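You operate a simulated robot arm through the tools that you are given. There is no shell and no other tool.

You run a simulated robot arm. Do the job below in one go: nothing can be reset, and whatever is moved stays where it is left.

Task
Set the controls near the coffee corner. At the end: the red shaker cap is turned to open; the brown shaker cap is turned to open; the black mill dial is turned to medium; the yellow shaker cap is turned to open; whatever was shut is shut again. Leave all else as you found it, and nothing knocked over.

It is judged by the outcome, as a careful person would: the job done as asked, and still so three seconds after it is handed in. It fails if anything else is knocked over, pushed out of place, dropped, spilled or broken. A push-on lid holds only when it is set on centred and level and pressed home; a screw cap is set on level and turned clockwise until tight.

Robot
A 6-joint arm with a two-finger parallel gripper, fixed in place. Base frame: the origin is at the foot of the arm, x ahead of it, y to its left, z up; the work surface is at about z = 0. Units: mm, degrees, N and s.
With the tool pointing down near the work surface it reaches from about 240 to 580 mm from the base axis. Its first joint turns from -166.0 to 166.0 degrees. Payload 1.5 kg.
Tool frame: the origin (TCP) lies between the finger pads and is the grasp point; the fingertips stand 30 mm ahead of it; z points along the fingers, y is the line along which they close. Largest opening 80 mm; finger width 17, thickness 12; the body of the gripper, 40 by 82 mm, starts 80 mm behind the TCP.
Orientation is told as [roll, pitch, yaw] about the base's x, y, z axes, in that order, counted from this pose: with the fingers straight down and closing along the base's y, the tool's x points along the base's -x, its y along +y and its z along -z.

Tools
- The arm moves only by the tool servo_tool. Its argument "commands" is a list of rows, each a list of 7 numbers: the opening in per cent of the stroke, from 0 (shut) to 100 (fully open), then the shift along the tool's x, y, z in units of 40 mm (1.0 is 40 mm), then the turn, a rotation vector about the tool's x, y, z in units of 5 degrees (1.0 is 5 degrees). In form: [[grip, dx, dy, dz, wx, wy, wz], ...]. A call has 1 to 20 rows; each row shifts and turns the commanded pose from where the row before left it, along the tool's axes as they then stand. A call with a number of a shift or a turn outside -1 to 1 is refused whole. Each row takes 0.2 s and may step no farther than 50 mm and 8.6 degrees from the row before; otherwise, or with a gripper value out of range, the whole call is refused. A pose out of reach is approached as far as the arm can. The call stops where the force on the tool passes 40 N (or 10 N more than at its start, if that is more) or the arm is blocked; 0.2 s more then pass. The fingers move at their own pace (about 72 mm/s each) and stop on an object; they squeeze with about 35 N. The grip force told is the motor's: it shows also when the fingers shut on nothing. Time passes only in rows, and 0.2 s behind the last, so rows that do not move let the fingers close. The reply holds the time, the measured pose of the TCP, the force on the tool along the base axes, the opening and the grip force, in the units named above and with some noise, with the torque about the TCP (base axes, N m) and any sound that the robot's microphone picked up.
- Cameras (640 x 400 px; columns grow to the right, rows downward): "scene" is fixed at [388.6, -487.1, 692.3]; the picture's right is [0.99, -0.13, 0.00], its down [-0.06, -0.47, -0.88] and it looks along [0.12, 0.87, -0.48] (base axes); focal length 353 px, centre (320, 200). "wrist" rides on the gripper at [72, -7, -122] in the tool frame; the picture's right is [0.09, 1.00, 0.00], its down [-0.84, 0.08, -0.54] and it looks along [-0.54, 0.05, 0.84] (tool axes); focal length 238 px, centre (320, 200). There is no depth. A picture from a camera that has moved, and an enlarged one, comes with that camera's place and axes in the base frame and with its lens. The place of the scene camera against the robot may be out by one fixed shift of up to 25 mm in any direction.
- camera(camera): a new picture of that camera. It takes no simulated time.
- enlarge(camera, box): a new picture of the part [left, top, right, bottom] of that camera's present view, enlarged. It takes no simulated time.
- sign_off(): hands the job in; it is judged then, once.

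Nothing tells you positions but the pictures and the camera data. Unless the task says otherwise, let go and move clear before handing in.

The tools are called after "Request:" by a JSON object that holds its "op" and its "data". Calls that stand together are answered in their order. servo_tool: Moves the arm, as the interface text tells. Its arguments: {"type":"object","properties":{"commands":{"type":"array"}},"required":["commands"]} The other tools are called the same way: camera (camera) takes a picture; enlarge (camera, box) takes an enlarged picture of a part of a camera's view; sign_off () hands the job in.

At the start:

```text
time: 0.0
tcp_pos: [289.2, 7.9, 449.8]
ee_rot: [0.0, 0.0, -0.1]
contact_force: [0.1, 0.5, 0.4]
ft_torque: [0.03, 0.01, 0.0]
opening: 79.9
gripper_force: 0.0
```

scene: 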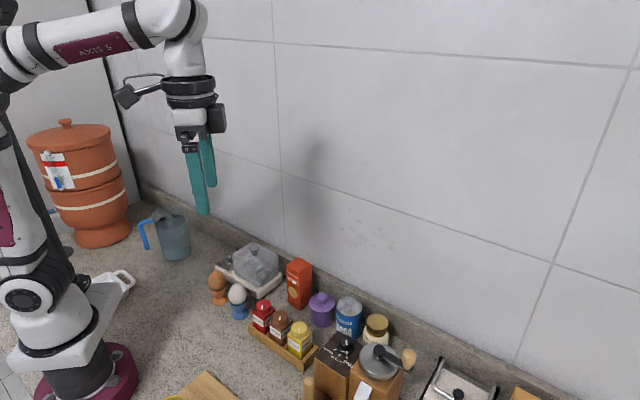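
wrist: 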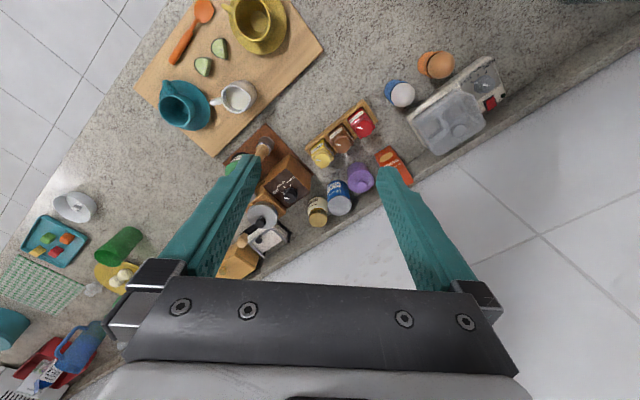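

I see a spice rack with red, brown and yellow shakers, and coffee mills beside it near the back wall. I'll enlarge the views to see the controls before any motion.

Request:
{"op": "enlarge", "data": {"camera": "scene", "box": [230, 280, 350, 380]}}

Request:
{"op": "enlarge", "data": {"camera": "scene", "box": [300, 300, 420, 400]}}

Request:
{"op": "enlarge", "data": {"camera": "wrist", "box": [290, 80, 410, 200]}}

Request:
{"op": "enlarge", "data": {"camera": "wrist", "box": [210, 120, 330, 280]}}

```text
4.00 times, centred on (290, 330) of scene
camera zoom: at [388.6, -487.1, 692.3], right [0.99, -0.13, 0.0], down [-0.06, -0.47, -0.88], along [0.12, 0.87, -0.48], focal length 1412 px, centre (440, -320)
```

zoom: 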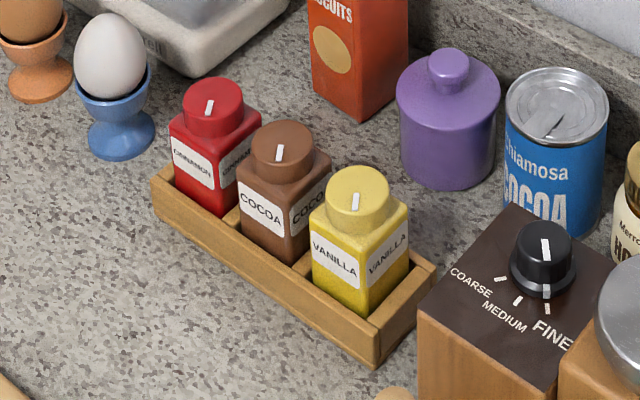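

```text
4.00 times, centred on (360, 350) of scene
camera zoom: at [388.6, -487.1, 692.3], right [0.99, -0.13, 0.0], down [-0.06, -0.47, -0.88], along [0.12, 0.87, -0.48], focal length 1412 px, centre (160, -400)
```

zoom: 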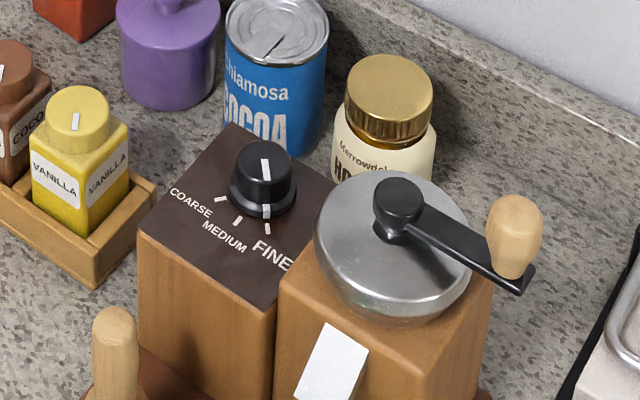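

```text
3.33 times, centred on (350, 140) of wrist
camera zoom: at [219.4, 2.2, 570.3], right [-0.09, 1.0, 0.0], down [0.84, 0.08, 0.54], along [0.54, 0.05, -0.84], focal length 794 px, centre (220, 400)
```

zoom: 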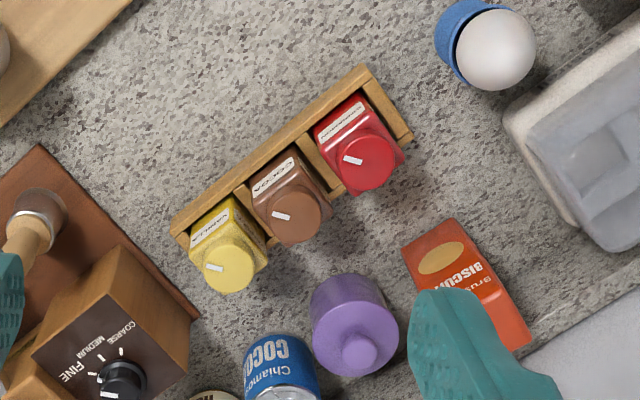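

```text
2.50 times, centred on (270, 200) of wrist
camera zoom: at [219.4, 2.2, 570.3], right [-0.09, 1.0, 0.0], down [0.84, 0.08, 0.54], along [0.54, 0.05, -0.84], focal length 596 px, centre (445, 200)
```

zoom: 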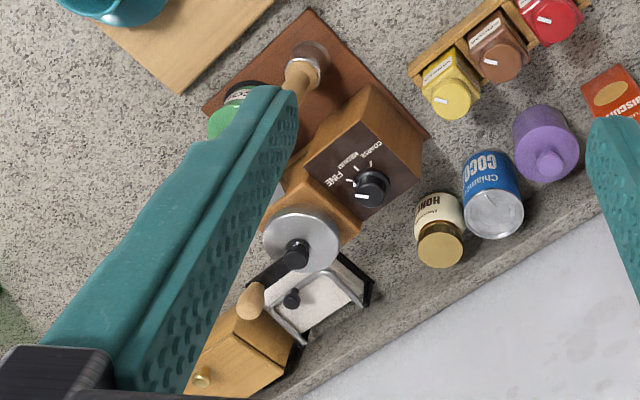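

The three shakers stand in a rack at about (350..430, 110..30), and the mill dial is at about (495, -40). I need a closer look at the marks on the caps and the dial.

Request:
{"op": "enlarge", "data": {"camera": "scene", "box": [245, 290, 325, 350]}}

Request:
{"op": "enlarge", "data": {"camera": "scene", "box": [325, 325, 385, 365]}}

Request:
{"op": "enlarge", "data": {"camera": "wrist", "box": [305, 100, 385, 180]}}

Request:
{"op": "enlarge", "data": {"camera": "wrist", "box": [260, 160, 320, 210]}}

```text
6.67 times, centred on (285, 320) of scene
camera zoom: at [388.6, -487.1, 692.3], right [0.99, -0.13, 0.0], down [-0.06, -0.47, -0.88], along [0.12, 0.87, -0.48], focal length 2353 px, centre (553, -600)
```

zoom: 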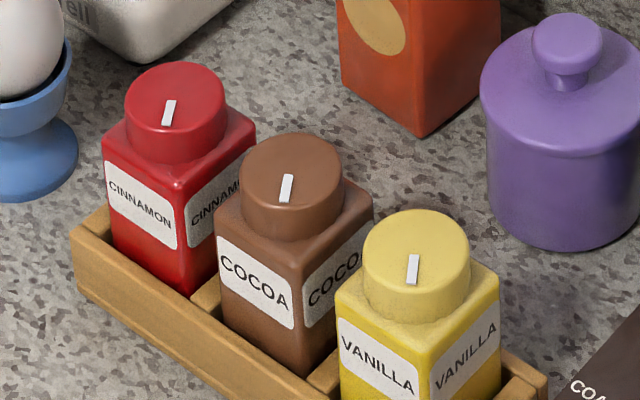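

```text
10.00 times, centred on (355, 345) of scene
camera zoom: at [388.6, -487.1, 692.3], right [0.99, -0.13, 0.0], down [-0.06, -0.47, -0.88], along [0.12, 0.87, -0.48], focal length 3529 px, centre (-30, -1250)
```

zoom: 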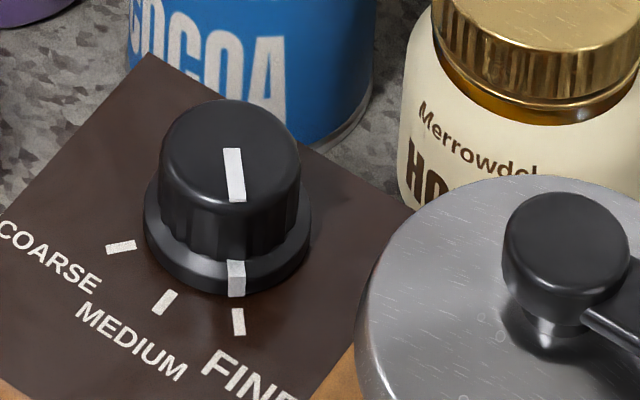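

```text
5.00 times, centred on (345, 140) of wrist
camera zoom: at [219.4, 2.2, 570.3], right [-0.09, 1.0, 0.0], down [0.84, 0.08, 0.54], along [0.54, 0.05, -0.84], focal length 1192 px, centre (195, 500)
```

zoom: 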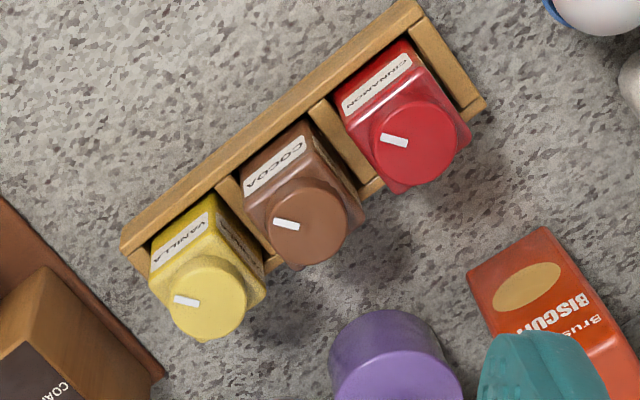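

```text
8.00 times, centred on (290, 185) of wrist
camera zoom: at [219.4, 2.2, 570.3], right [-0.09, 1.0, 0.0], down [0.84, 0.08, 0.54], along [0.54, 0.05, -0.84], focal length 1907 px, centre (560, 320)
```

zoom: 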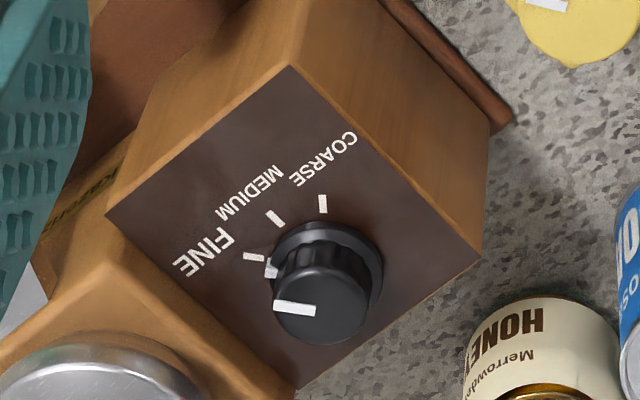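

The dial now points at FINE, with MEDIUM one mark round clockwise as seen from above. I'll bring the wrist camera down over the shaker rack, staying well above it, to look for open/shut marks.

Request:
{"op": "servo_tool", "data": {"commands": [[100, 0.07, 0.285, 0.95, 0, 0, 0], [100, 0.07, 0.285, 0.95, 0, 0, 0], [100, 0.07, 0.285, 0.95, 0, 0, 0], [100, 0.07, 0.285, 0.95, 0, 0, 0], [100, 0.07, 0.285, 0.9, 0, 0, 0], [100, 0, 0, 0, 0, 0, 0]]}}

Request:
{"op": "camera", "data": {"camera": "wrist"}}

Request:
{"op": "camera", "data": {"camera": "scene"}}

```text
time: 1.4
tcp_pos: [275.8, 66.0, 262.7]
ee_rot: [0.0, 0.0, -0.1]
contact_force: [0.1, -0.2, 0.1]
ft_torque: [0.02, -0.03, 0.01]
opening: 80.1
gripper_force: 0.2
```

```text
taken
camera wrist: at [205.5, 59.1, 382.3], right [-0.09, 1.0, 0.0], down [0.84, 0.08, 0.54], along [0.54, 0.05, -0.84], focal length 238 px, centre (320, 200)
```

wrist: 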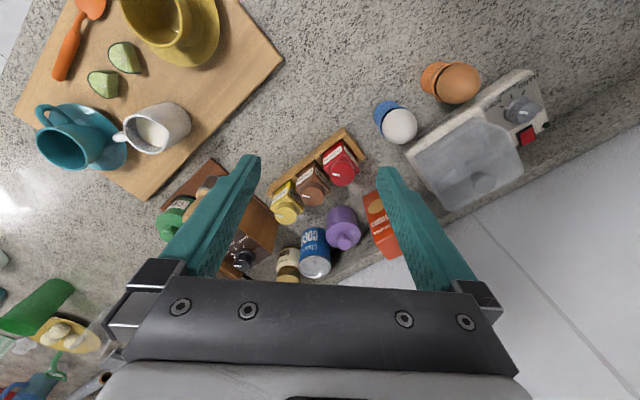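

```text
taken
```

scene: 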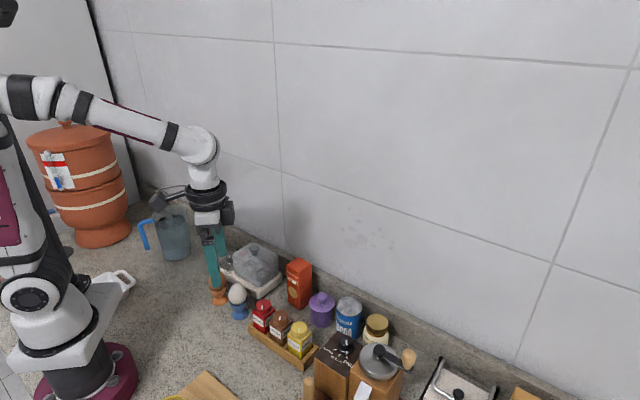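

Request:
{"op": "enlarge", "data": {"camera": "wrist", "box": [260, 125, 370, 235]}}

Request:
{"op": "enlarge", "data": {"camera": "wrist", "box": [310, 130, 370, 190]}}

Request:
{"op": "enlarge", "data": {"camera": "wrist", "box": [260, 170, 320, 230]}}

```text
3.64 times, centred on (315, 180) of wrist
camera zoom: at [205.5, 59.1, 382.3], right [-0.09, 1.0, 0.0], down [0.84, 0.08, 0.54], along [0.54, 0.05, -0.84], focal length 867 px, centre (338, 273)
```

zoom: 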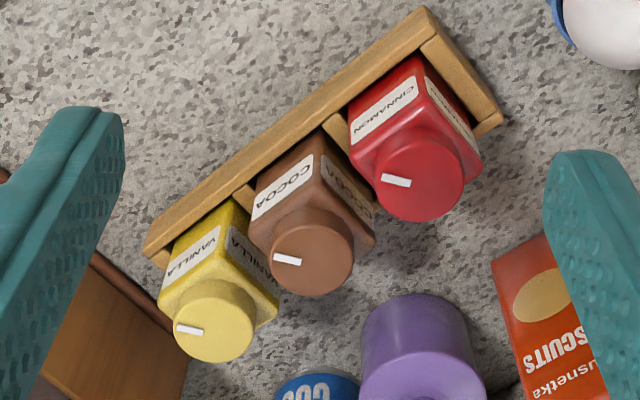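

```text
6.67 times, centred on (340, 160) of wrist
camera zoom: at [205.5, 59.1, 382.3], right [-0.09, 1.0, 0.0], down [0.84, 0.08, 0.54], along [0.54, 0.05, -0.84], focal length 1589 px, centre (187, 467)
```

zoom: 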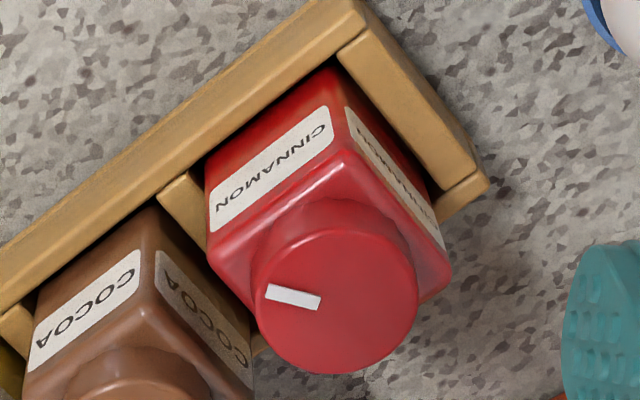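

```text
6.67 times, centred on (290, 200) of wrist
camera zoom: at [205.5, 59.1, 382.3], right [-0.09, 1.0, 0.0], down [0.84, 0.08, 0.54], along [0.54, 0.05, -0.84], focal length 1589 px, centre (520, 200)
```

zoom: 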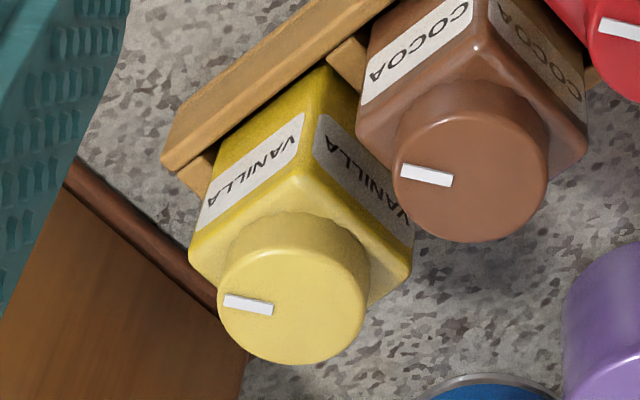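

The cap tops sit at about z = 89: red near (351, 104), brown near (387, 65), yellow near (424, 27). Their pointers face roughly base -y, and I see no open mark on this side, so I'll move forward at this height to look straight down and see the far shoulders.

Request:
{"op": "servo_tool", "data": {"commands": [[100, -0.92, 0, 0, 0, 0, 0], [100, -0.92, 0, 0, 0, 0, 0], [100, -0.92, 0, 0, 0, 0, 0], [100, -0.92, 0, 0, 0, 0, 0], [100, -0.92, 0, 0, 0, 0, 0], [100, 0, 0, 0, 0, 0, 0]]}}

Request:
{"op": "camera", "data": {"camera": "wrist"}}

Request:
{"op": "enlarge", "data": {"camera": "wrist", "box": [270, 0, 400, 100]}}

```text
time: 2.8
tcp_pos: [461.5, 67.0, 261.3]
ee_rot: [-0.2, 0.1, 0.0]
contact_force: [0.2, -0.2, 0.4]
ft_torque: [-0.03, 0.02, 0.05]
opening: 79.8
gripper_force: 0.0
```

```text
taken
camera wrist: at [390.9, 60.6, 381.4], right [-0.09, 1.0, 0.0], down [0.84, 0.08, 0.54], along [0.54, 0.05, -0.84], focal length 238 px, centre (320, 200)
```

wrist: 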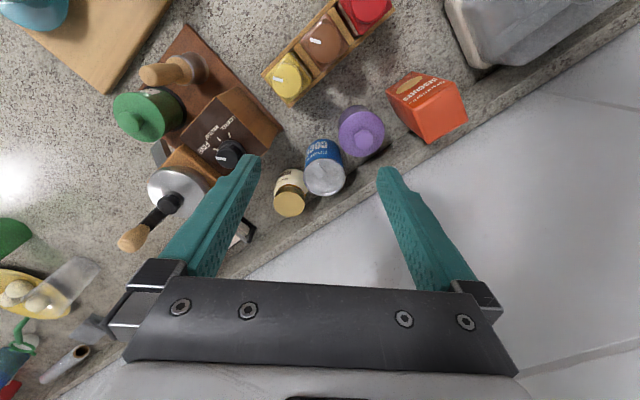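

```text
4.00 times, centred on (335, 50) of wrist
camera zoom: at [390.9, 60.6, 381.4], right [-0.09, 1.0, 0.0], down [0.84, 0.08, 0.54], along [0.54, 0.05, -0.84], focal length 953 px, centre (260, 800)
```

zoom: 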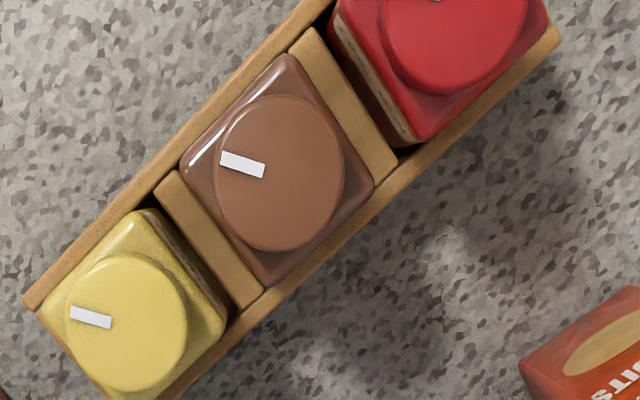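

From directly above there are still no shoulder marks visible. I'll zoom further on caps, shoulders and the mill before choosing a direction.

Request:
{"op": "enlarge", "data": {"camera": "wrist", "box": [295, 10, 355, 70]}}

Request:
{"op": "enlarge", "data": {"camera": "wrist", "box": [260, 45, 320, 105]}}

Request:
{"op": "enlarge", "data": {"camera": "wrist", "box": [140, 70, 290, 230]}}

Request:
{"op": "enlarge", "data": {"camera": "scene", "box": [285, 315, 320, 345]}}

Request:
{"op": "enlarge", "data": {"camera": "scene", "box": [250, 295, 290, 320]}}

```text
6.67 times, centred on (325, 40) of wrist
camera zoom: at [390.9, 60.6, 381.4], right [-0.09, 1.0, 0.0], down [0.84, 0.08, 0.54], along [0.54, 0.05, -0.84], focal length 1589 px, centre (287, 1267)
```

zoom: 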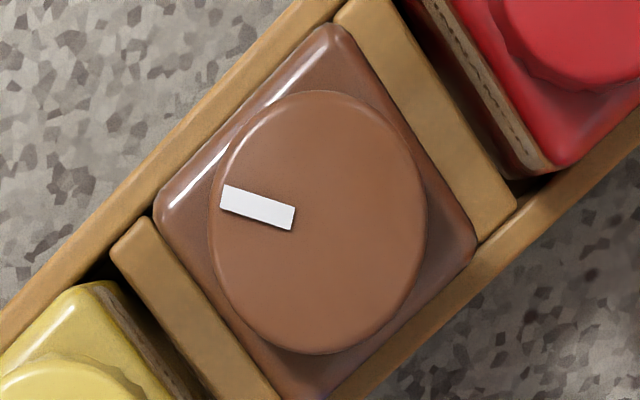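

```text
6.67 times, centred on (290, 75) of wrist
camera zoom: at [390.9, 60.6, 381.4], right [-0.09, 1.0, 0.0], down [0.84, 0.08, 0.54], along [0.54, 0.05, -0.84], focal length 1589 px, centre (520, 1033)
```

zoom: 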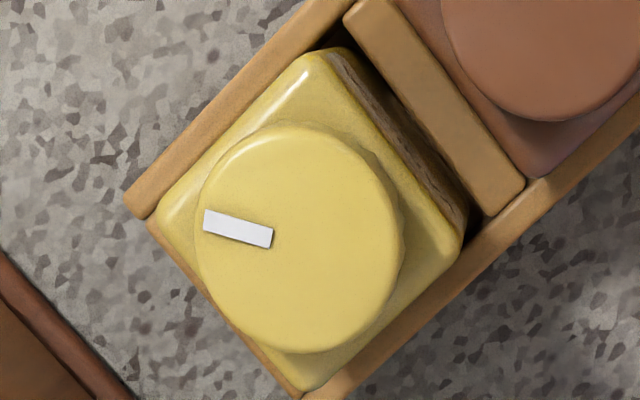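

```text
2.50 times, centred on (215, 150) of wrist
camera zoom: at [390.9, 60.6, 381.4], right [-0.09, 1.0, 0.0], down [0.84, 0.08, 0.54], along [0.54, 0.05, -0.84], focal length 596 px, centre (582, 325)
```

zoom: 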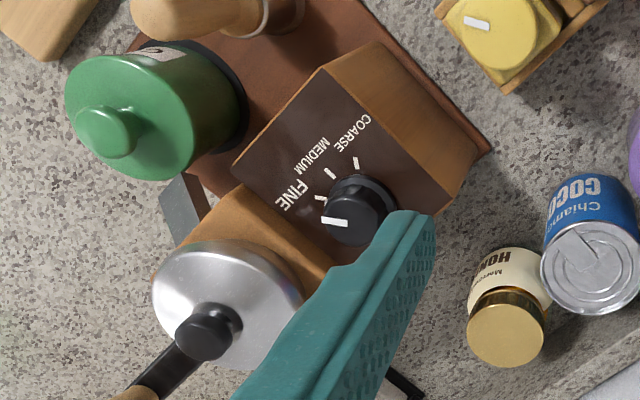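

```text
13.33 times, centred on (302, 330) of scene
camera zoom: at [388.6, -487.1, 692.3], right [0.99, -0.13, 0.0], down [-0.06, -0.47, -0.88], along [0.12, 0.87, -0.48], focal length 4706 px, centre (553, -1533)
```

zoom: 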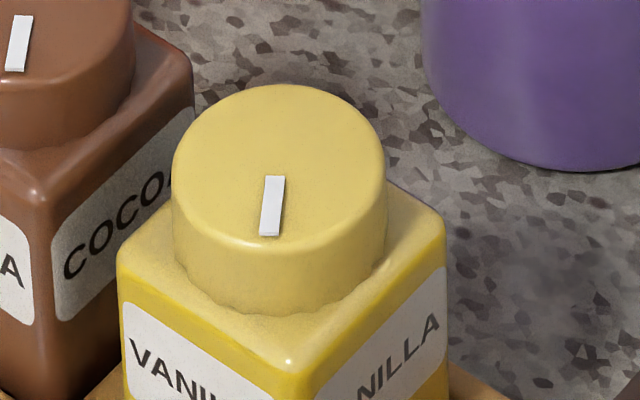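

```text
16.00 times, centred on (270, 308) of scene
camera zoom: at [388.6, -487.1, 692.3], right [0.99, -0.13, 0.0], down [-0.06, -0.47, -0.88], along [0.12, 0.87, -0.48], focal length 5647 px, centre (1120, -1520)
```

zoom: 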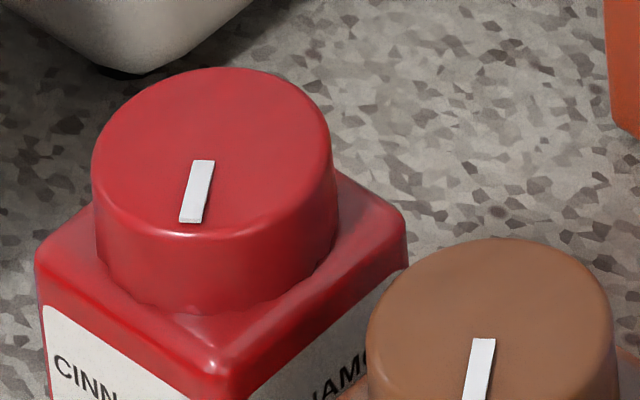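

I find no printed marks on the shakers, so I'll have to feel for the direction and the stop, starting with the red cap. I take its centre as (351, 104), top z about 89. I'll go above it with the fingers part open and stop with the tips at about z = 120 to check alignment.

Request:
{"op": "servo_tool", "data": {"commands": [[60, 0.69, 0.234, 0, 0, 0, 0], [60, 0.69, 0.234, 0, 0, 0, 0], [60, 0.69, 0.234, 0, 0, 0, 0], [60, 0.69, 0.234, 0, 0, 0, 0], [60, 0, 0, 0.7, 0, 0, 0], [60, 0, 0, 0.7, 0, 0, 0], [60, 0, 0, 0.7, 0, 0, 0], [60, 0, 0, 0.7, 0, 0, 0], [60, 0, 0, 0, 0, 0, 0]]}}

Request:
{"op": "camera", "data": {"camera": "wrist"}}

Request:
{"op": "camera", "data": {"camera": "scene"}}

```text
time: 4.8
tcp_pos: [349.2, 103.4, 149.2]
ee_rot: [0.1, -0.1, -0.1]
contact_force: [0.9, -1.0, -0.9]
ft_torque: [0.04, 0.03, 0.02]
opening: 47.9
gripper_force: 0.1
```

```text
taken
camera wrist: at [278.9, 97.1, 270.3], right [-0.09, 1.0, 0.0], down [0.84, 0.08, 0.54], along [0.54, 0.05, -0.84], focal length 238 px, centre (320, 200)
```

wrist: 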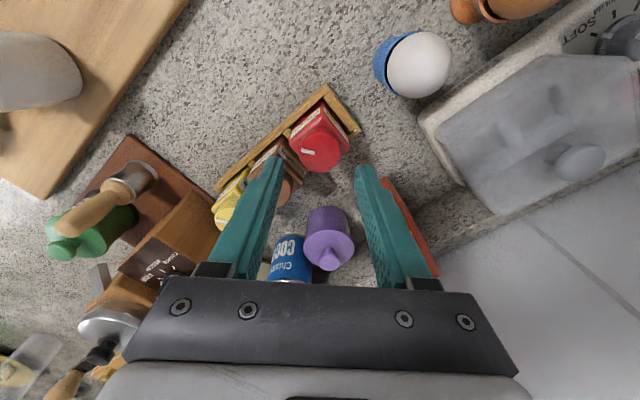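

```text
taken
```

scene: 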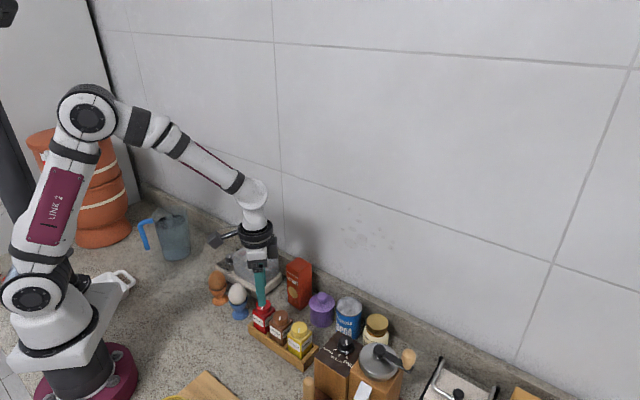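

Request:
{"op": "enlarge", "data": {"camera": "wrist", "box": [240, 80, 400, 200]}}

Request:
{"op": "enlarge", "data": {"camera": "scene", "box": [230, 240, 310, 350]}}

```text
3.33 times, centred on (320, 140) of wrist
camera zoom: at [278.9, 97.1, 270.3], right [-0.09, 1.0, 0.0], down [0.84, 0.08, 0.54], along [0.54, 0.05, -0.84], focal length 794 px, centre (320, 400)
```

zoom: 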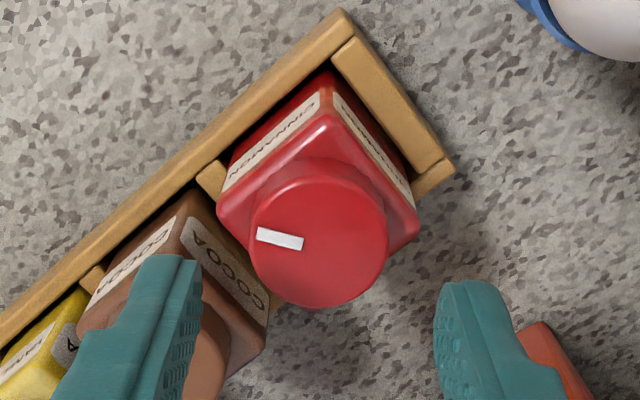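

```text
3.64 times, centred on (270, 295) of scene
camera zoom: at [388.6, -487.1, 692.3], right [0.99, -0.13, 0.0], down [-0.06, -0.47, -0.88], along [0.12, 0.87, -0.48], focal length 1283 px, centre (502, -146)
```

zoom: 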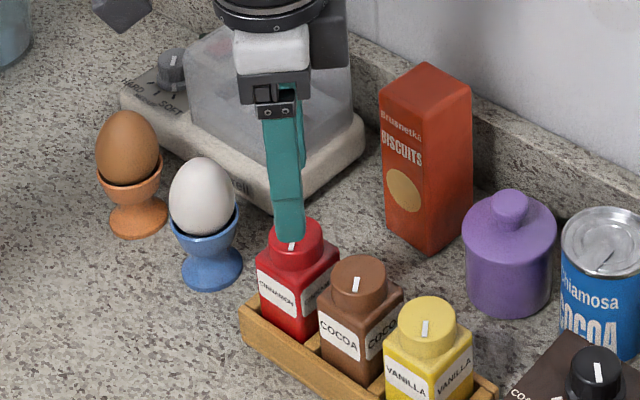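

The red cap centre comes out at (350, 103.5), top z about 88.5, which puts it under the TCP. I'll lower to tips at about z = 80 with the fingers still open and check before gripping.

Request:
{"op": "servo_tool", "data": {"commands": [[60, -0.01, 0, 0.25, 0, 0, 0], [60, 0, 0, 0.25, 0, 0, 0], [60, 0, 0, 0.25, 0, 0, 0], [60, 0, 0, 0.24, 0, 0, 0], [60, 0, 0, 0, 0, 0, 0]]}}

Request:
{"op": "enlarge", "data": {"camera": "wrist", "box": [240, 100, 400, 220]}}

Request:
{"op": "enlarge", "data": {"camera": "scene", "box": [240, 280, 300, 340]}}

```text
time: 6.0
tcp_pos: [351.2, 103.5, 109.9]
ee_rot: [-0.1, 0.0, 0.0]
contact_force: [0.5, 0.1, 0.3]
ft_torque: [0.01, -0.02, 0.02]
opening: 48.2
gripper_force: 0.0
```

```text
3.33 times, centred on (320, 160) of wrist
camera zoom: at [280.3, 95.9, 230.6], right [-0.09, 1.0, 0.0], down [0.84, 0.08, 0.54], along [0.54, 0.05, -0.84], focal length 794 px, centre (320, 333)
```

zoom: 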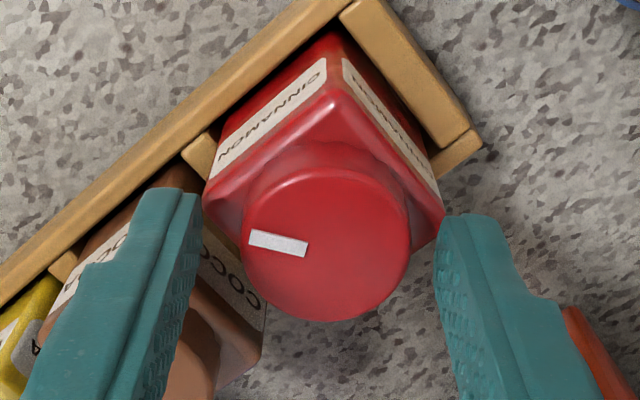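

```text
6.67 times, centred on (270, 310) of scene
camera zoom: at [388.6, -487.1, 692.3], right [0.99, -0.13, 0.0], down [-0.06, -0.47, -0.88], along [0.12, 0.87, -0.48], focal length 2353 px, centre (653, -533)
```

zoom: 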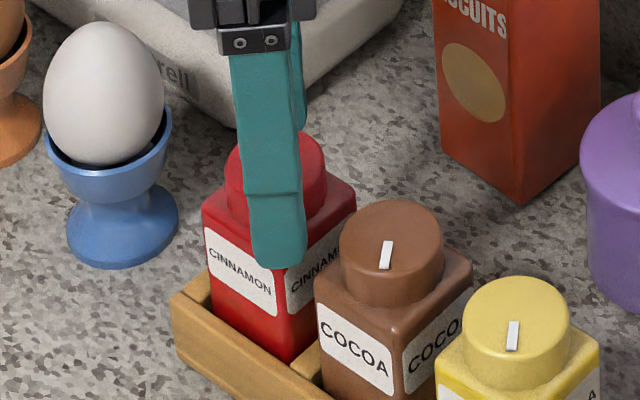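

The fingers straddle the red cap cleanly. I'll lower 2 mm more, shift slightly to centre, and close.

Request:
{"op": "servo_tool", "data": {"commands": [[60, 0.03, 0, 0.06, 0, 0, 0], [60, 0, 0, 0, 0, 0, 0], [0, 0, 0, 0, 0, 0, 0], [0, 0, 0, 0, 0, 0, 0], [0, 0, 0, 0, 0, 0, 0]]}}

Request:
{"op": "enlarge", "data": {"camera": "wrist", "box": [240, 100, 400, 220]}}

```text
time: 7.2
tcp_pos: [350.9, 102.1, 107.9]
ee_rot: [0.1, -0.1, 0.0]
contact_force: [1.3, 1.7, 5.0]
ft_torque: [0.08, -0.04, 0.01]
opening: 33.1
gripper_force: 34.9
```

```text
3.33 times, centred on (320, 160) of wrist
camera zoom: at [279.3, 96.2, 228.7], right [-0.09, 1.0, 0.0], down [0.84, 0.08, 0.54], along [0.54, 0.05, -0.84], focal length 794 px, centre (320, 333)
```

zoom: 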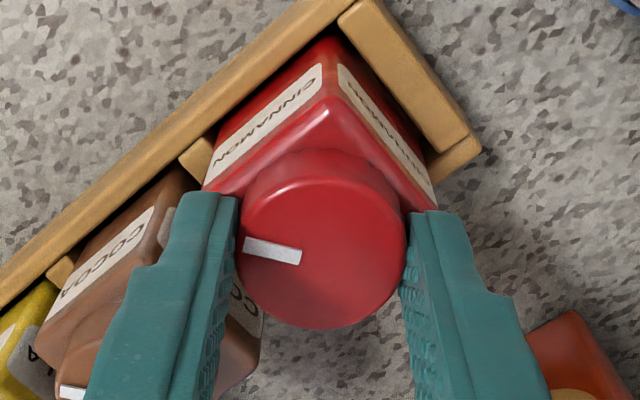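

The fingers hold the red cap at 33 mm, with a slight upward push on the tips. I'll ease up 1 mm and turn counter-clockwise by 10 degrees to feel the resistance.

Request:
{"op": "servo_tool", "data": {"commands": [[0, 0, 0, -0.03, 0, 0, 0], [0, 0, 0, 0, 0, 0, -0.5], [0, 0, 0, 0, 0, 0, -0.5], [0, 0, 0, 0, 0, 0, -0.5], [0, 0, 0, 0, 0, 0, -0.5], [0, 0, 0, 0, 0, 0, 0]]}}

Request:
{"op": "enlarge", "data": {"camera": "wrist", "box": [240, 100, 400, 220]}}

```text
time: 8.6
tcp_pos: [348.9, 103.6, 108.4]
ee_rot: [0.0, 0.0, 10.1]
contact_force: [0.6, 0.4, -0.1]
ft_torque: [0.03, -0.03, 0.01]
opening: 33.1
gripper_force: 34.9
```

```text
3.33 times, centred on (320, 160) of wrist
camera zoom: at [281.0, 84.3, 229.8], right [-0.26, 0.96, 0.0], down [0.81, 0.22, 0.54], along [0.52, 0.14, -0.84], focal length 794 px, centre (320, 333)
```

zoom: 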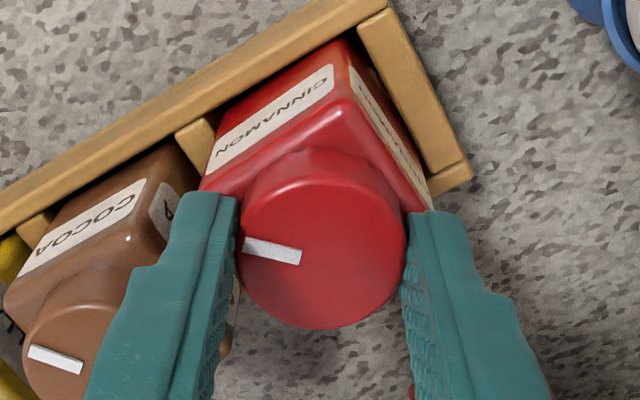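

The cap turned with the fingers while body and rack stayed put, with almost no resistance. I'll continue counter-clockwise in small steps, watching for a stop or click.

Request:
{"op": "servo_tool", "data": {"commands": [[0, 0, 0, 0, 0, 0, -0.5], [0, 0, 0, 0, 0, 0, -0.5], [0, 0, 0, 0, 0, 0, -0.5], [0, 0, 0, 0, 0, 0, -0.5], [0, 0, 0, 0, 0, 0, 0]]}}

```text
time: 9.8
tcp_pos: [348.7, 102.1, 109.1]
ee_rot: [0.0, 0.0, 20.0]
contact_force: [-0.3, 0.7, 0.7]
ft_torque: [-0.04, 0.0, 0.01]
opening: 32.8
gripper_force: 34.9
```

Request:
{"op": "servo_tool", "data": {"commands": [[0, 0, 0, 0, 0, 0, -0.5], [0, 0, 0, 0, 0, 0, -0.5], [0, 0, 0, 0, 0, 0, -0.5], [0, 0, 0, 0, 0, 0, -0.5], [0, 0, 0, 0, 0, 0, 0]]}}

Request:
{"op": "enlarge", "data": {"camera": "wrist", "box": [240, 100, 400, 220]}}

Request:
{"op": "enlarge", "data": {"camera": "scene", "box": [240, 280, 300, 340]}}

```text
time: 11.0
tcp_pos: [349.9, 101.9, 109.9]
ee_rot: [0.0, 0.1, 29.9]
contact_force: [0.3, 0.3, 0.0]
ft_torque: [0.03, -0.04, 0.02]
opening: 33.1
gripper_force: 34.6
```

```text
3.33 times, centred on (320, 160) of wrist
camera zoom: at [291.1, 61.0, 229.3], right [-0.58, 0.82, 0.0], down [0.69, 0.48, 0.54], along [0.44, 0.31, -0.84], focal length 794 px, centre (320, 333)
```

zoom: 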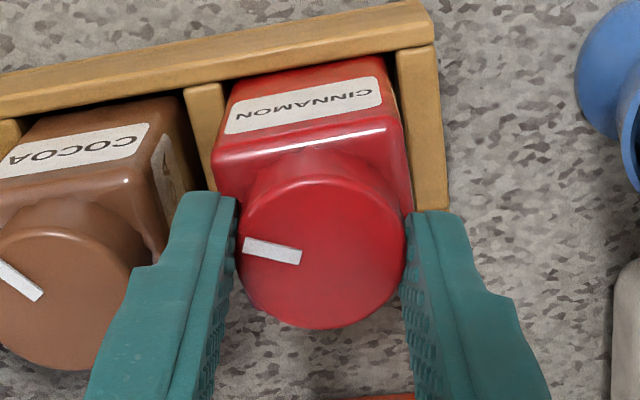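

```text
6.67 times, centred on (270, 310) of scene
camera zoom: at [388.6, -487.1, 692.3], right [0.99, -0.13, 0.0], down [-0.06, -0.47, -0.88], along [0.12, 0.87, -0.48], focal length 2353 px, centre (653, -533)
```

zoom: 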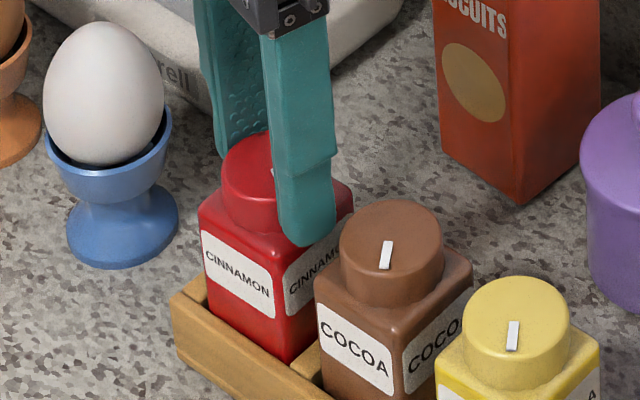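

Still turning freely at 30 degrees. I'll keep going counter-clockwise and watch torque, height and sound.

Request:
{"op": "servo_tool", "data": {"commands": [[0, 0, 0, 0, 0, 0, -0.5], [0, 0, 0, 0, 0, 0, -0.5], [0, 0, 0, 0, 0, 0, -0.5], [0, 0, 0, 0, 0, 0, -0.5], [0, 0, 0, 0, 0, 0, 0]]}}

Request:
{"op": "enlarge", "data": {"camera": "wrist", "box": [240, 100, 400, 220]}}

```text
time: 12.2
tcp_pos: [348.7, 102.4, 108.6]
ee_rot: [0.0, -0.1, 40.0]
contact_force: [0.4, 0.3, -1.5]
ft_torque: [0.01, 0.0, -0.01]
opening: 32.8
gripper_force: 35.1
```

```text
3.33 times, centred on (320, 160) of wrist
camera zoom: at [299.3, 51.7, 229.3], right [-0.71, 0.7, 0.0], down [0.59, 0.6, 0.54], along [0.38, 0.39, -0.84], focal length 794 px, centre (320, 333)
```

zoom: 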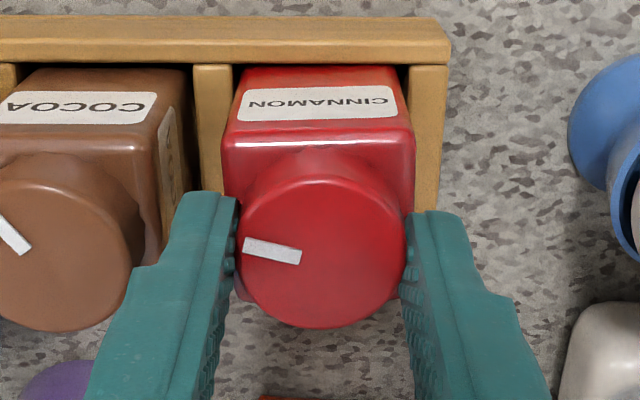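

Now 40 degrees round with no stop and the body undisturbed. Continuing another 20 degrees.

Request:
{"op": "servo_tool", "data": {"commands": [[0, 0, 0, 0, 0, 0, -0.5], [0, 0, 0, 0, 0, 0, -0.5], [0, 0, 0, 0, 0, 0, -0.5], [0, 0, 0, 0, 0, 0, -0.5], [0, 0, 0, 0, 0, 0, 0]]}}

Request:
{"op": "enlarge", "data": {"camera": "wrist", "box": [240, 100, 400, 220]}}

```text
time: 13.4
tcp_pos: [349.3, 103.1, 108.8]
ee_rot: [0.1, 0.0, 50.0]
contact_force: [0.1, 0.3, 0.2]
ft_torque: [0.0, 0.0, 0.0]
opening: 32.9
gripper_force: 34.9
```

```text
3.33 times, centred on (320, 160) of wrist
camera zoom: at [309.2, 44.4, 229.1], right [-0.82, 0.57, 0.0], down [0.48, 0.69, 0.54], along [0.31, 0.45, -0.84], focal length 794 px, centre (320, 333)
```

zoom: 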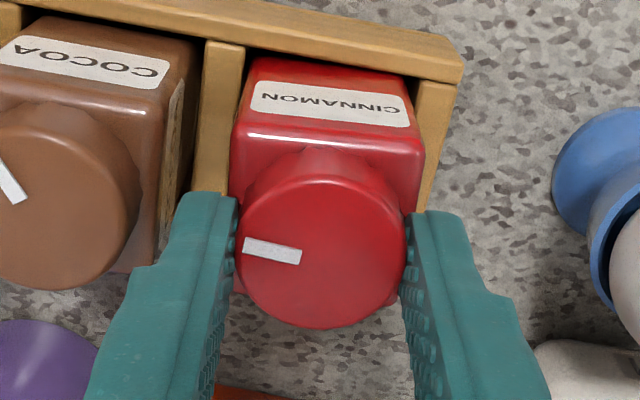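

Request:
{"op": "servo_tool", "data": {"commands": [[0, 0, 0, 0, 0, 0, -0.5], [0, 0, 0, 0, 0, 0, -0.5], [0, 0, 0, 0, 0, 0, -0.5], [0, 0, 0, 0, 0, 0, -0.5], [0, 0, 0, 0, 0, 0, 0]]}}

Request:
{"op": "enlarge", "data": {"camera": "wrist", "box": [240, 100, 400, 220]}}

```text
time: 14.6
tcp_pos: [349.6, 103.2, 109.9]
ee_rot: [0.0, 0.0, 60.0]
contact_force: [0.3, 0.5, -0.8]
ft_torque: [0.01, 0.01, 0.01]
opening: 32.7
gripper_force: 34.6
```

```text
3.33 times, centred on (320, 160) of wrist
camera zoom: at [320.5, 38.3, 229.4], right [-0.91, 0.42, 0.0], down [0.35, 0.76, 0.54], along [0.23, 0.49, -0.84], focal length 794 px, centre (320, 333)
```

zoom: 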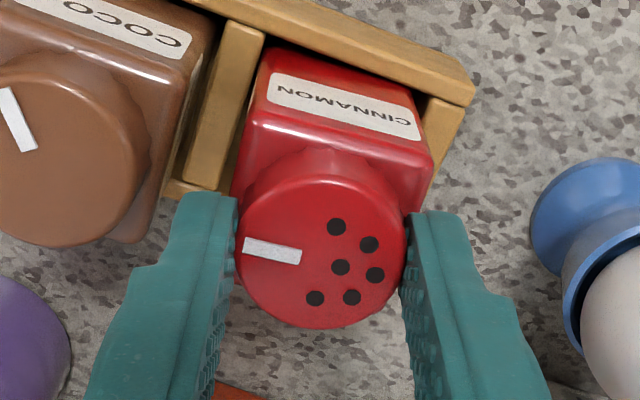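

Shaker holes have just appeared in the red cap between 50 and 60 degrees, so counter-clockwise is the opening direction. I'll go a bit further to sit well inside the open range and check the holes stay.

Request:
{"op": "servo_tool", "data": {"commands": [[0, 0, 0, 0, 0, 0, -0.5], [0, 0, 0, 0, 0, 0, -0.5], [0, 0, 0, 0, 0, 0, 0]]}}

Request:
{"op": "enlarge", "data": {"camera": "wrist", "box": [240, 100, 400, 220]}}

```text
time: 15.4
tcp_pos: [348.5, 102.8, 107.9]
ee_rot: [0.0, -0.1, 65.0]
contact_force: [-0.2, -0.2, -0.3]
ft_torque: [0.02, 0.0, -0.03]
opening: 32.7
gripper_force: 35.2
```

```text
3.33 times, centred on (320, 160) of wrist
camera zoom: at [325.6, 35.4, 229.3], right [-0.94, 0.34, 0.0], down [0.28, 0.79, 0.54], along [0.18, 0.51, -0.84], focal length 794 px, centre (320, 333)
```

zoom: 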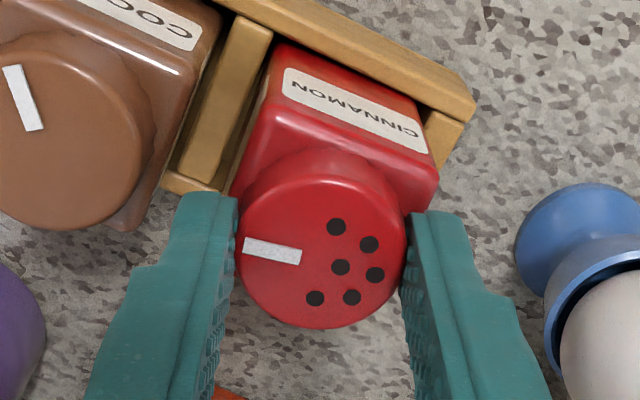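

Holes stay visible at 65 degrees. I'll try 10 degrees further to find the end stop, checking torque.

Request:
{"op": "servo_tool", "data": {"commands": [[0, 0, 0, 0, 0, 0, -0.5], [0, 0, 0, 0, 0, 0, -0.5], [0, 0, 0, 0, 0, 0, 0]]}}

Request:
{"op": "enlarge", "data": {"camera": "wrist", "box": [240, 100, 400, 220]}}

```text
time: 16.2
tcp_pos: [349.2, 102.9, 109.2]
ee_rot: [0.0, 0.0, 70.0]
contact_force: [-0.1, 0.0, -0.4]
ft_torque: [0.03, -0.01, 0.03]
opening: 33.0
gripper_force: 35.4
```

```text
3.33 times, centred on (320, 160) of wrist
camera zoom: at [331.8, 33.4, 229.8], right [-0.97, 0.25, 0.0], down [0.21, 0.81, 0.54], along [0.14, 0.52, -0.84], focal length 794 px, centre (320, 333)
```

zoom: 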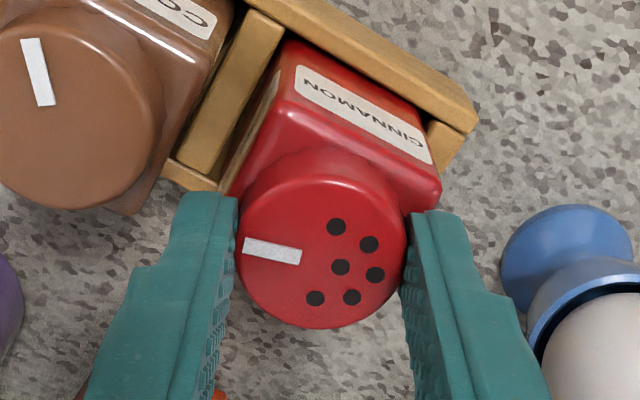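

Request:
{"op": "servo_tool", "data": {"commands": [[0, 0, 0, 0, 0, 0, -0.5], [0, 0, 0, 0, 0, 0, -0.5], [0, 0, 0, 0, 0, 0, 0]]}}

Request:
{"op": "enlarge", "data": {"camera": "wrist", "box": [240, 100, 400, 220]}}

```text
time: 17.0
tcp_pos: [347.8, 104.1, 109.1]
ee_rot: [-0.1, 0.0, 74.9]
contact_force: [3.4, 8.4, -1.4]
ft_torque: [0.75, -0.3, -0.2]
opening: 32.5
gripper_force: 35.2
```

```text
3.33 times, centred on (320, 160) of wrist
camera zoom: at [338.1, 32.5, 230.3], right [-0.99, 0.17, 0.0], down [0.14, 0.83, 0.54], along [0.09, 0.54, -0.84], focal length 794 px, centre (320, 333)
```

zoom: 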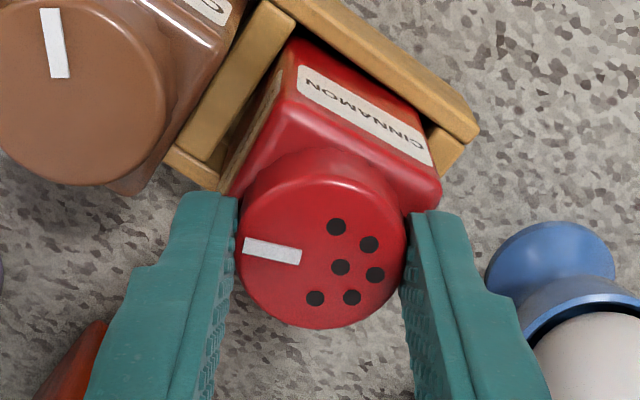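

The stop came in at about 71 degrees (force and torque rose). I'll ease back about 4 degrees to relieve it, holes still showing, and check whether the body shifted.

Request:
{"op": "servo_tool", "data": {"commands": [[0, 0, 0, 0, 0, 0, 0.4], [0, 0, 0, 0, 0, 0, 0.4], [0, 0, 0, 0, 0, 0, 0]]}}

Request:
{"op": "enlarge", "data": {"camera": "wrist", "box": [240, 100, 400, 220]}}

```text
time: 17.8
tcp_pos: [349.5, 103.5, 110.5]
ee_rot: [-0.1, 0.0, 70.9]
contact_force: [-0.4, 0.5, -0.3]
ft_torque: [0.0, -0.03, -0.02]
opening: 33.1
gripper_force: 34.8
```

```text
3.33 times, centred on (320, 160) of wrist
camera zoom: at [333.3, 33.5, 229.9], right [-0.97, 0.24, 0.0], down [0.2, 0.82, 0.54], along [0.13, 0.53, -0.84], focal length 794 px, centre (320, 333)
```

zoom: 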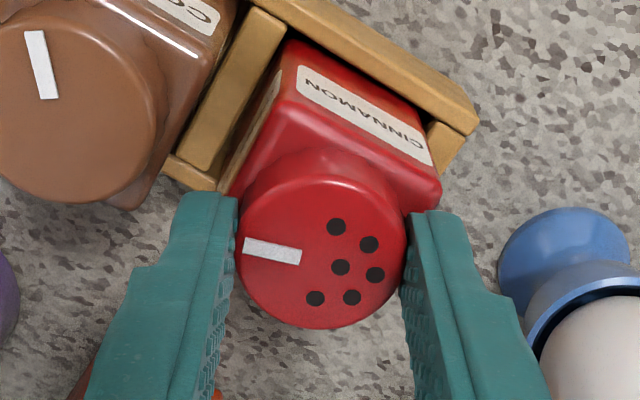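

The red cap is open with its body square in the rack. I'll release, rise straight up, and take a picture.

Request:
{"op": "servo_tool", "data": {"commands": [[55, 0, 0, 0, 0, 0, 0], [55, 0, 0, 0, 0, 0, 0], [55, 0, 0, -0.3, 0, 0, 0], [55, 0, 0, -0.6, 0, 0, 0], [55, 0, 0, -0.6, 0, 0, 0], [55, 0, 0, -0.6, 0, 0, 0], [55, 0, 0, 0, 0, 0, 0]]}}

Request:
{"op": "enlarge", "data": {"camera": "wrist", "box": [200, 60, 400, 220]}}

Request:
{"op": "enlarge", "data": {"camera": "scene", "box": [240, 280, 320, 350]}}

```text
time: 19.4
tcp_pos: [349.7, 103.6, 194.4]
ee_rot: [0.0, 0.0, 71.0]
contact_force: [0.2, 0.3, -0.2]
ft_torque: [-0.01, 0.01, 0.0]
opening: 43.8
gripper_force: 0.1
```

```text
2.50 times, centred on (300, 140) of wrist
camera zoom: at [333.8, 33.6, 315.1], right [-0.97, 0.24, 0.0], down [0.2, 0.82, 0.54], along [0.13, 0.53, -0.84], focal length 596 px, centre (370, 350)
```

zoom: 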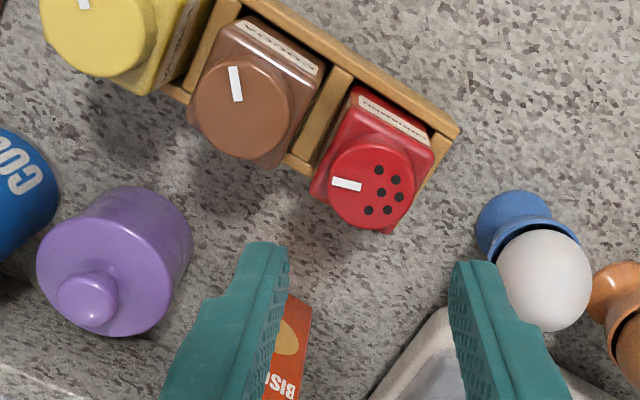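

```text
5.71 times, centred on (280, 315) of scene
camera zoom: at [388.6, -487.1, 692.3], right [0.99, -0.13, 0.0], down [-0.06, -0.47, -0.88], along [0.12, 0.87, -0.48], focal length 2017 px, centre (549, -457)
```

zoom: 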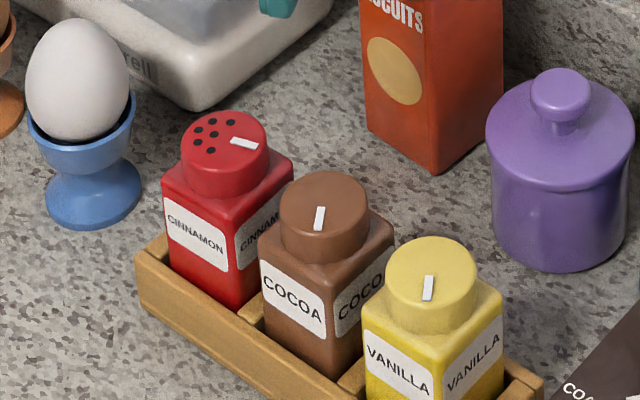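

Red is open and standing square. Next the brown cap at about (388, 65). I'll turn the tool back to yaw 0 at height, move over it, and check.

Request:
{"op": "servo_tool", "data": {"commands": [[60, 0, 0, 0, 0, 0, 1], [60, 0, 0, 0, 0, 0, 1], [60, 0, 0, 0, 0, 0, 1], [60, 0, 0, 0, 0, 0, 1], [60, 0, 0, 0, 0, 0, 1], [60, 0, 0, 0, 0, 0, 1], [60, 0, 0, 0, 0, 0, 1], [60, 0, 0, 0, 0, 0, 1], [60, 0, 0, 0, 0, 0, 1], [60, 0, 0, 0, 0, 0, 1], [60, 0, 0, 0, 0, 0, 1], [60, 0, 0, 0, 0, 0, 1], [60, 0, 0, 0, 0, 0, 1], [60, 0, 0, 0, 0, 0, 1], [60, 0, 0, 0, 0, 0, 0.2], [60, -0.48, -0.48, 0, 0, 0, 0], [60, -0.48, -0.48, 0, 0, 0, 0], [60, 0, 0, 0.5, 0, 0, 0], [60, 0, 0, 0.5, 0, 0, 0], [60, 0, 0, 0, 0, 0, 0]]}}

Request:
{"op": "enlarge", "data": {"camera": "wrist", "box": [240, 80, 400, 200]}}

Request:
{"op": "enlarge", "data": {"camera": "scene", "box": [230, 240, 330, 350]}}

```text
time: 23.6
tcp_pos: [388.0, 63.8, 152.0]
ee_rot: [0.0, 0.0, 0.1]
contact_force: [-1.0, -0.4, 0.3]
ft_torque: [0.02, 0.01, -0.02]
opening: 48.0
gripper_force: 0.1
```

```text
3.33 times, centred on (320, 140) of wrist
camera zoom: at [317.3, 57.3, 272.3], right [-0.09, 1.0, 0.0], down [0.84, 0.08, 0.54], along [0.54, 0.05, -0.84], focal length 794 px, centre (320, 400)
```

zoom: 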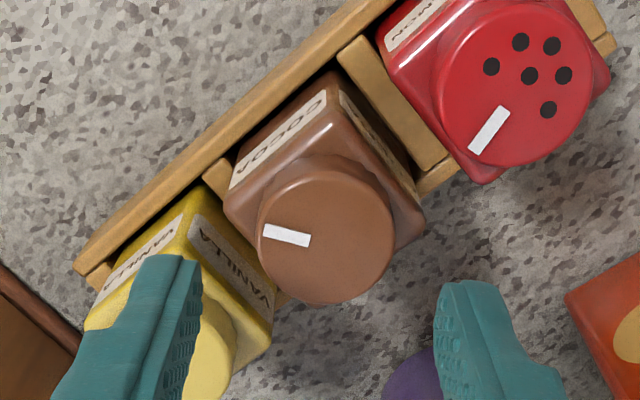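

```text
3.64 times, centred on (280, 295) of scene
camera zoom: at [388.6, -487.1, 692.3], right [0.99, -0.13, 0.0], down [-0.06, -0.47, -0.88], along [0.12, 0.87, -0.48], focal length 1283 px, centre (466, -146)
```

zoom: 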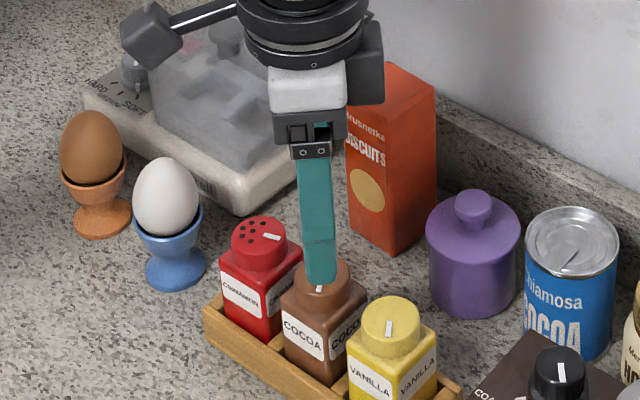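

The brown cap centre is at (388.2, 65), almost exactly under the TCP. I'll nudge by under 1 mm, lower to the same height as for red, and close.

Request:
{"op": "servo_tool", "data": {"commands": [[60, 0.02, 0.015, 0.25, 0, 0, 0], [60, 0, 0, 0.25, 0, 0, 0], [60, 0, 0, 0.25, 0, 0, 0], [60, 0, 0, 0.2, 0, 0, 0], [60, 0, 0, 0.15, 0, 0, 0], [60, 0, 0, 0, 0, 0, 0], [0, 0, 0, 0, 0, 0, 0], [0, 0, 0, 0, 0, 0, 0], [0, 0, 0, 0, 0, 0, 0]]}}

Request:
{"op": "enlarge", "data": {"camera": "wrist", "box": [240, 100, 400, 220]}}

```text
time: 25.6
tcp_pos: [386.9, 65.8, 108.2]
ee_rot: [0.0, 0.0, 0.0]
contact_force: [0.8, -0.1, 1.6]
ft_torque: [0.04, -0.07, 0.04]
opening: 32.7
gripper_force: 35.0
```

```text
3.33 times, centred on (320, 160) of wrist
camera zoom: at [315.6, 59.0, 228.7], right [-0.09, 1.0, 0.0], down [0.84, 0.08, 0.54], along [0.54, 0.05, -0.84], focal length 794 px, centre (320, 333)
```

zoom: 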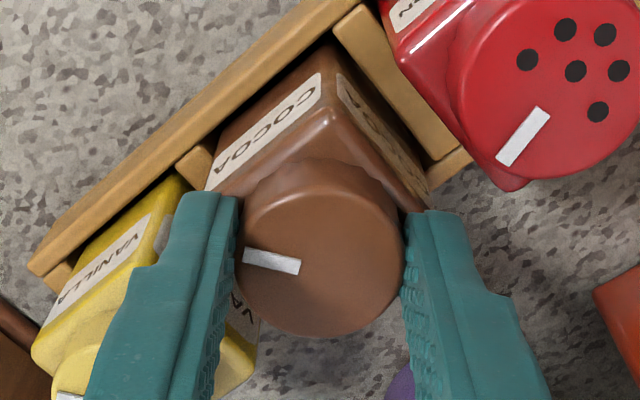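

Good grip on brown. Turning counter-clockwise 35 degrees first, then checking.

Request:
{"op": "servo_tool", "data": {"commands": [[0, 0, 0, 0, 0, 0, -0.7], [0, 0, 0, 0, 0, 0, -0.7], [0, 0, 0, 0, 0, 0, -0.7], [0, 0, 0, 0, 0, 0, -0.7], [0, 0, 0, 0, 0, 0, -0.7], [0, 0, 0, 0, 0, 0, -0.7], [0, 0, 0, 0, 0, 0, -0.7], [0, 0, 0, 0, 0, 0, -0.7], [0, 0, 0, 0, 0, 0, -0.7], [0, 0, 0, 0, 0, 0, -0.7], [0, 0, 0, 0, 0, 0, 0]]}}

Request:
{"op": "enlarge", "data": {"camera": "wrist", "box": [240, 100, 400, 220]}}

```text
time: 28.0
tcp_pos: [387.0, 64.9, 109.2]
ee_rot: [-0.1, -0.1, 35.1]
contact_force: [0.1, 0.1, -0.7]
ft_torque: [-0.03, 0.07, 0.0]
opening: 33.2
gripper_force: 34.9
```

```text
3.33 times, centred on (320, 160) of wrist
camera zoom: at [332.6, 19.0, 230.0], right [-0.65, 0.76, 0.0], down [0.64, 0.54, 0.54], along [0.41, 0.35, -0.84], focal length 794 px, centre (320, 333)
```

zoom: 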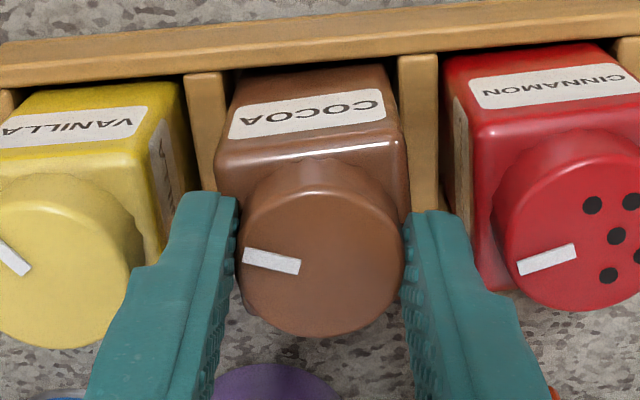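

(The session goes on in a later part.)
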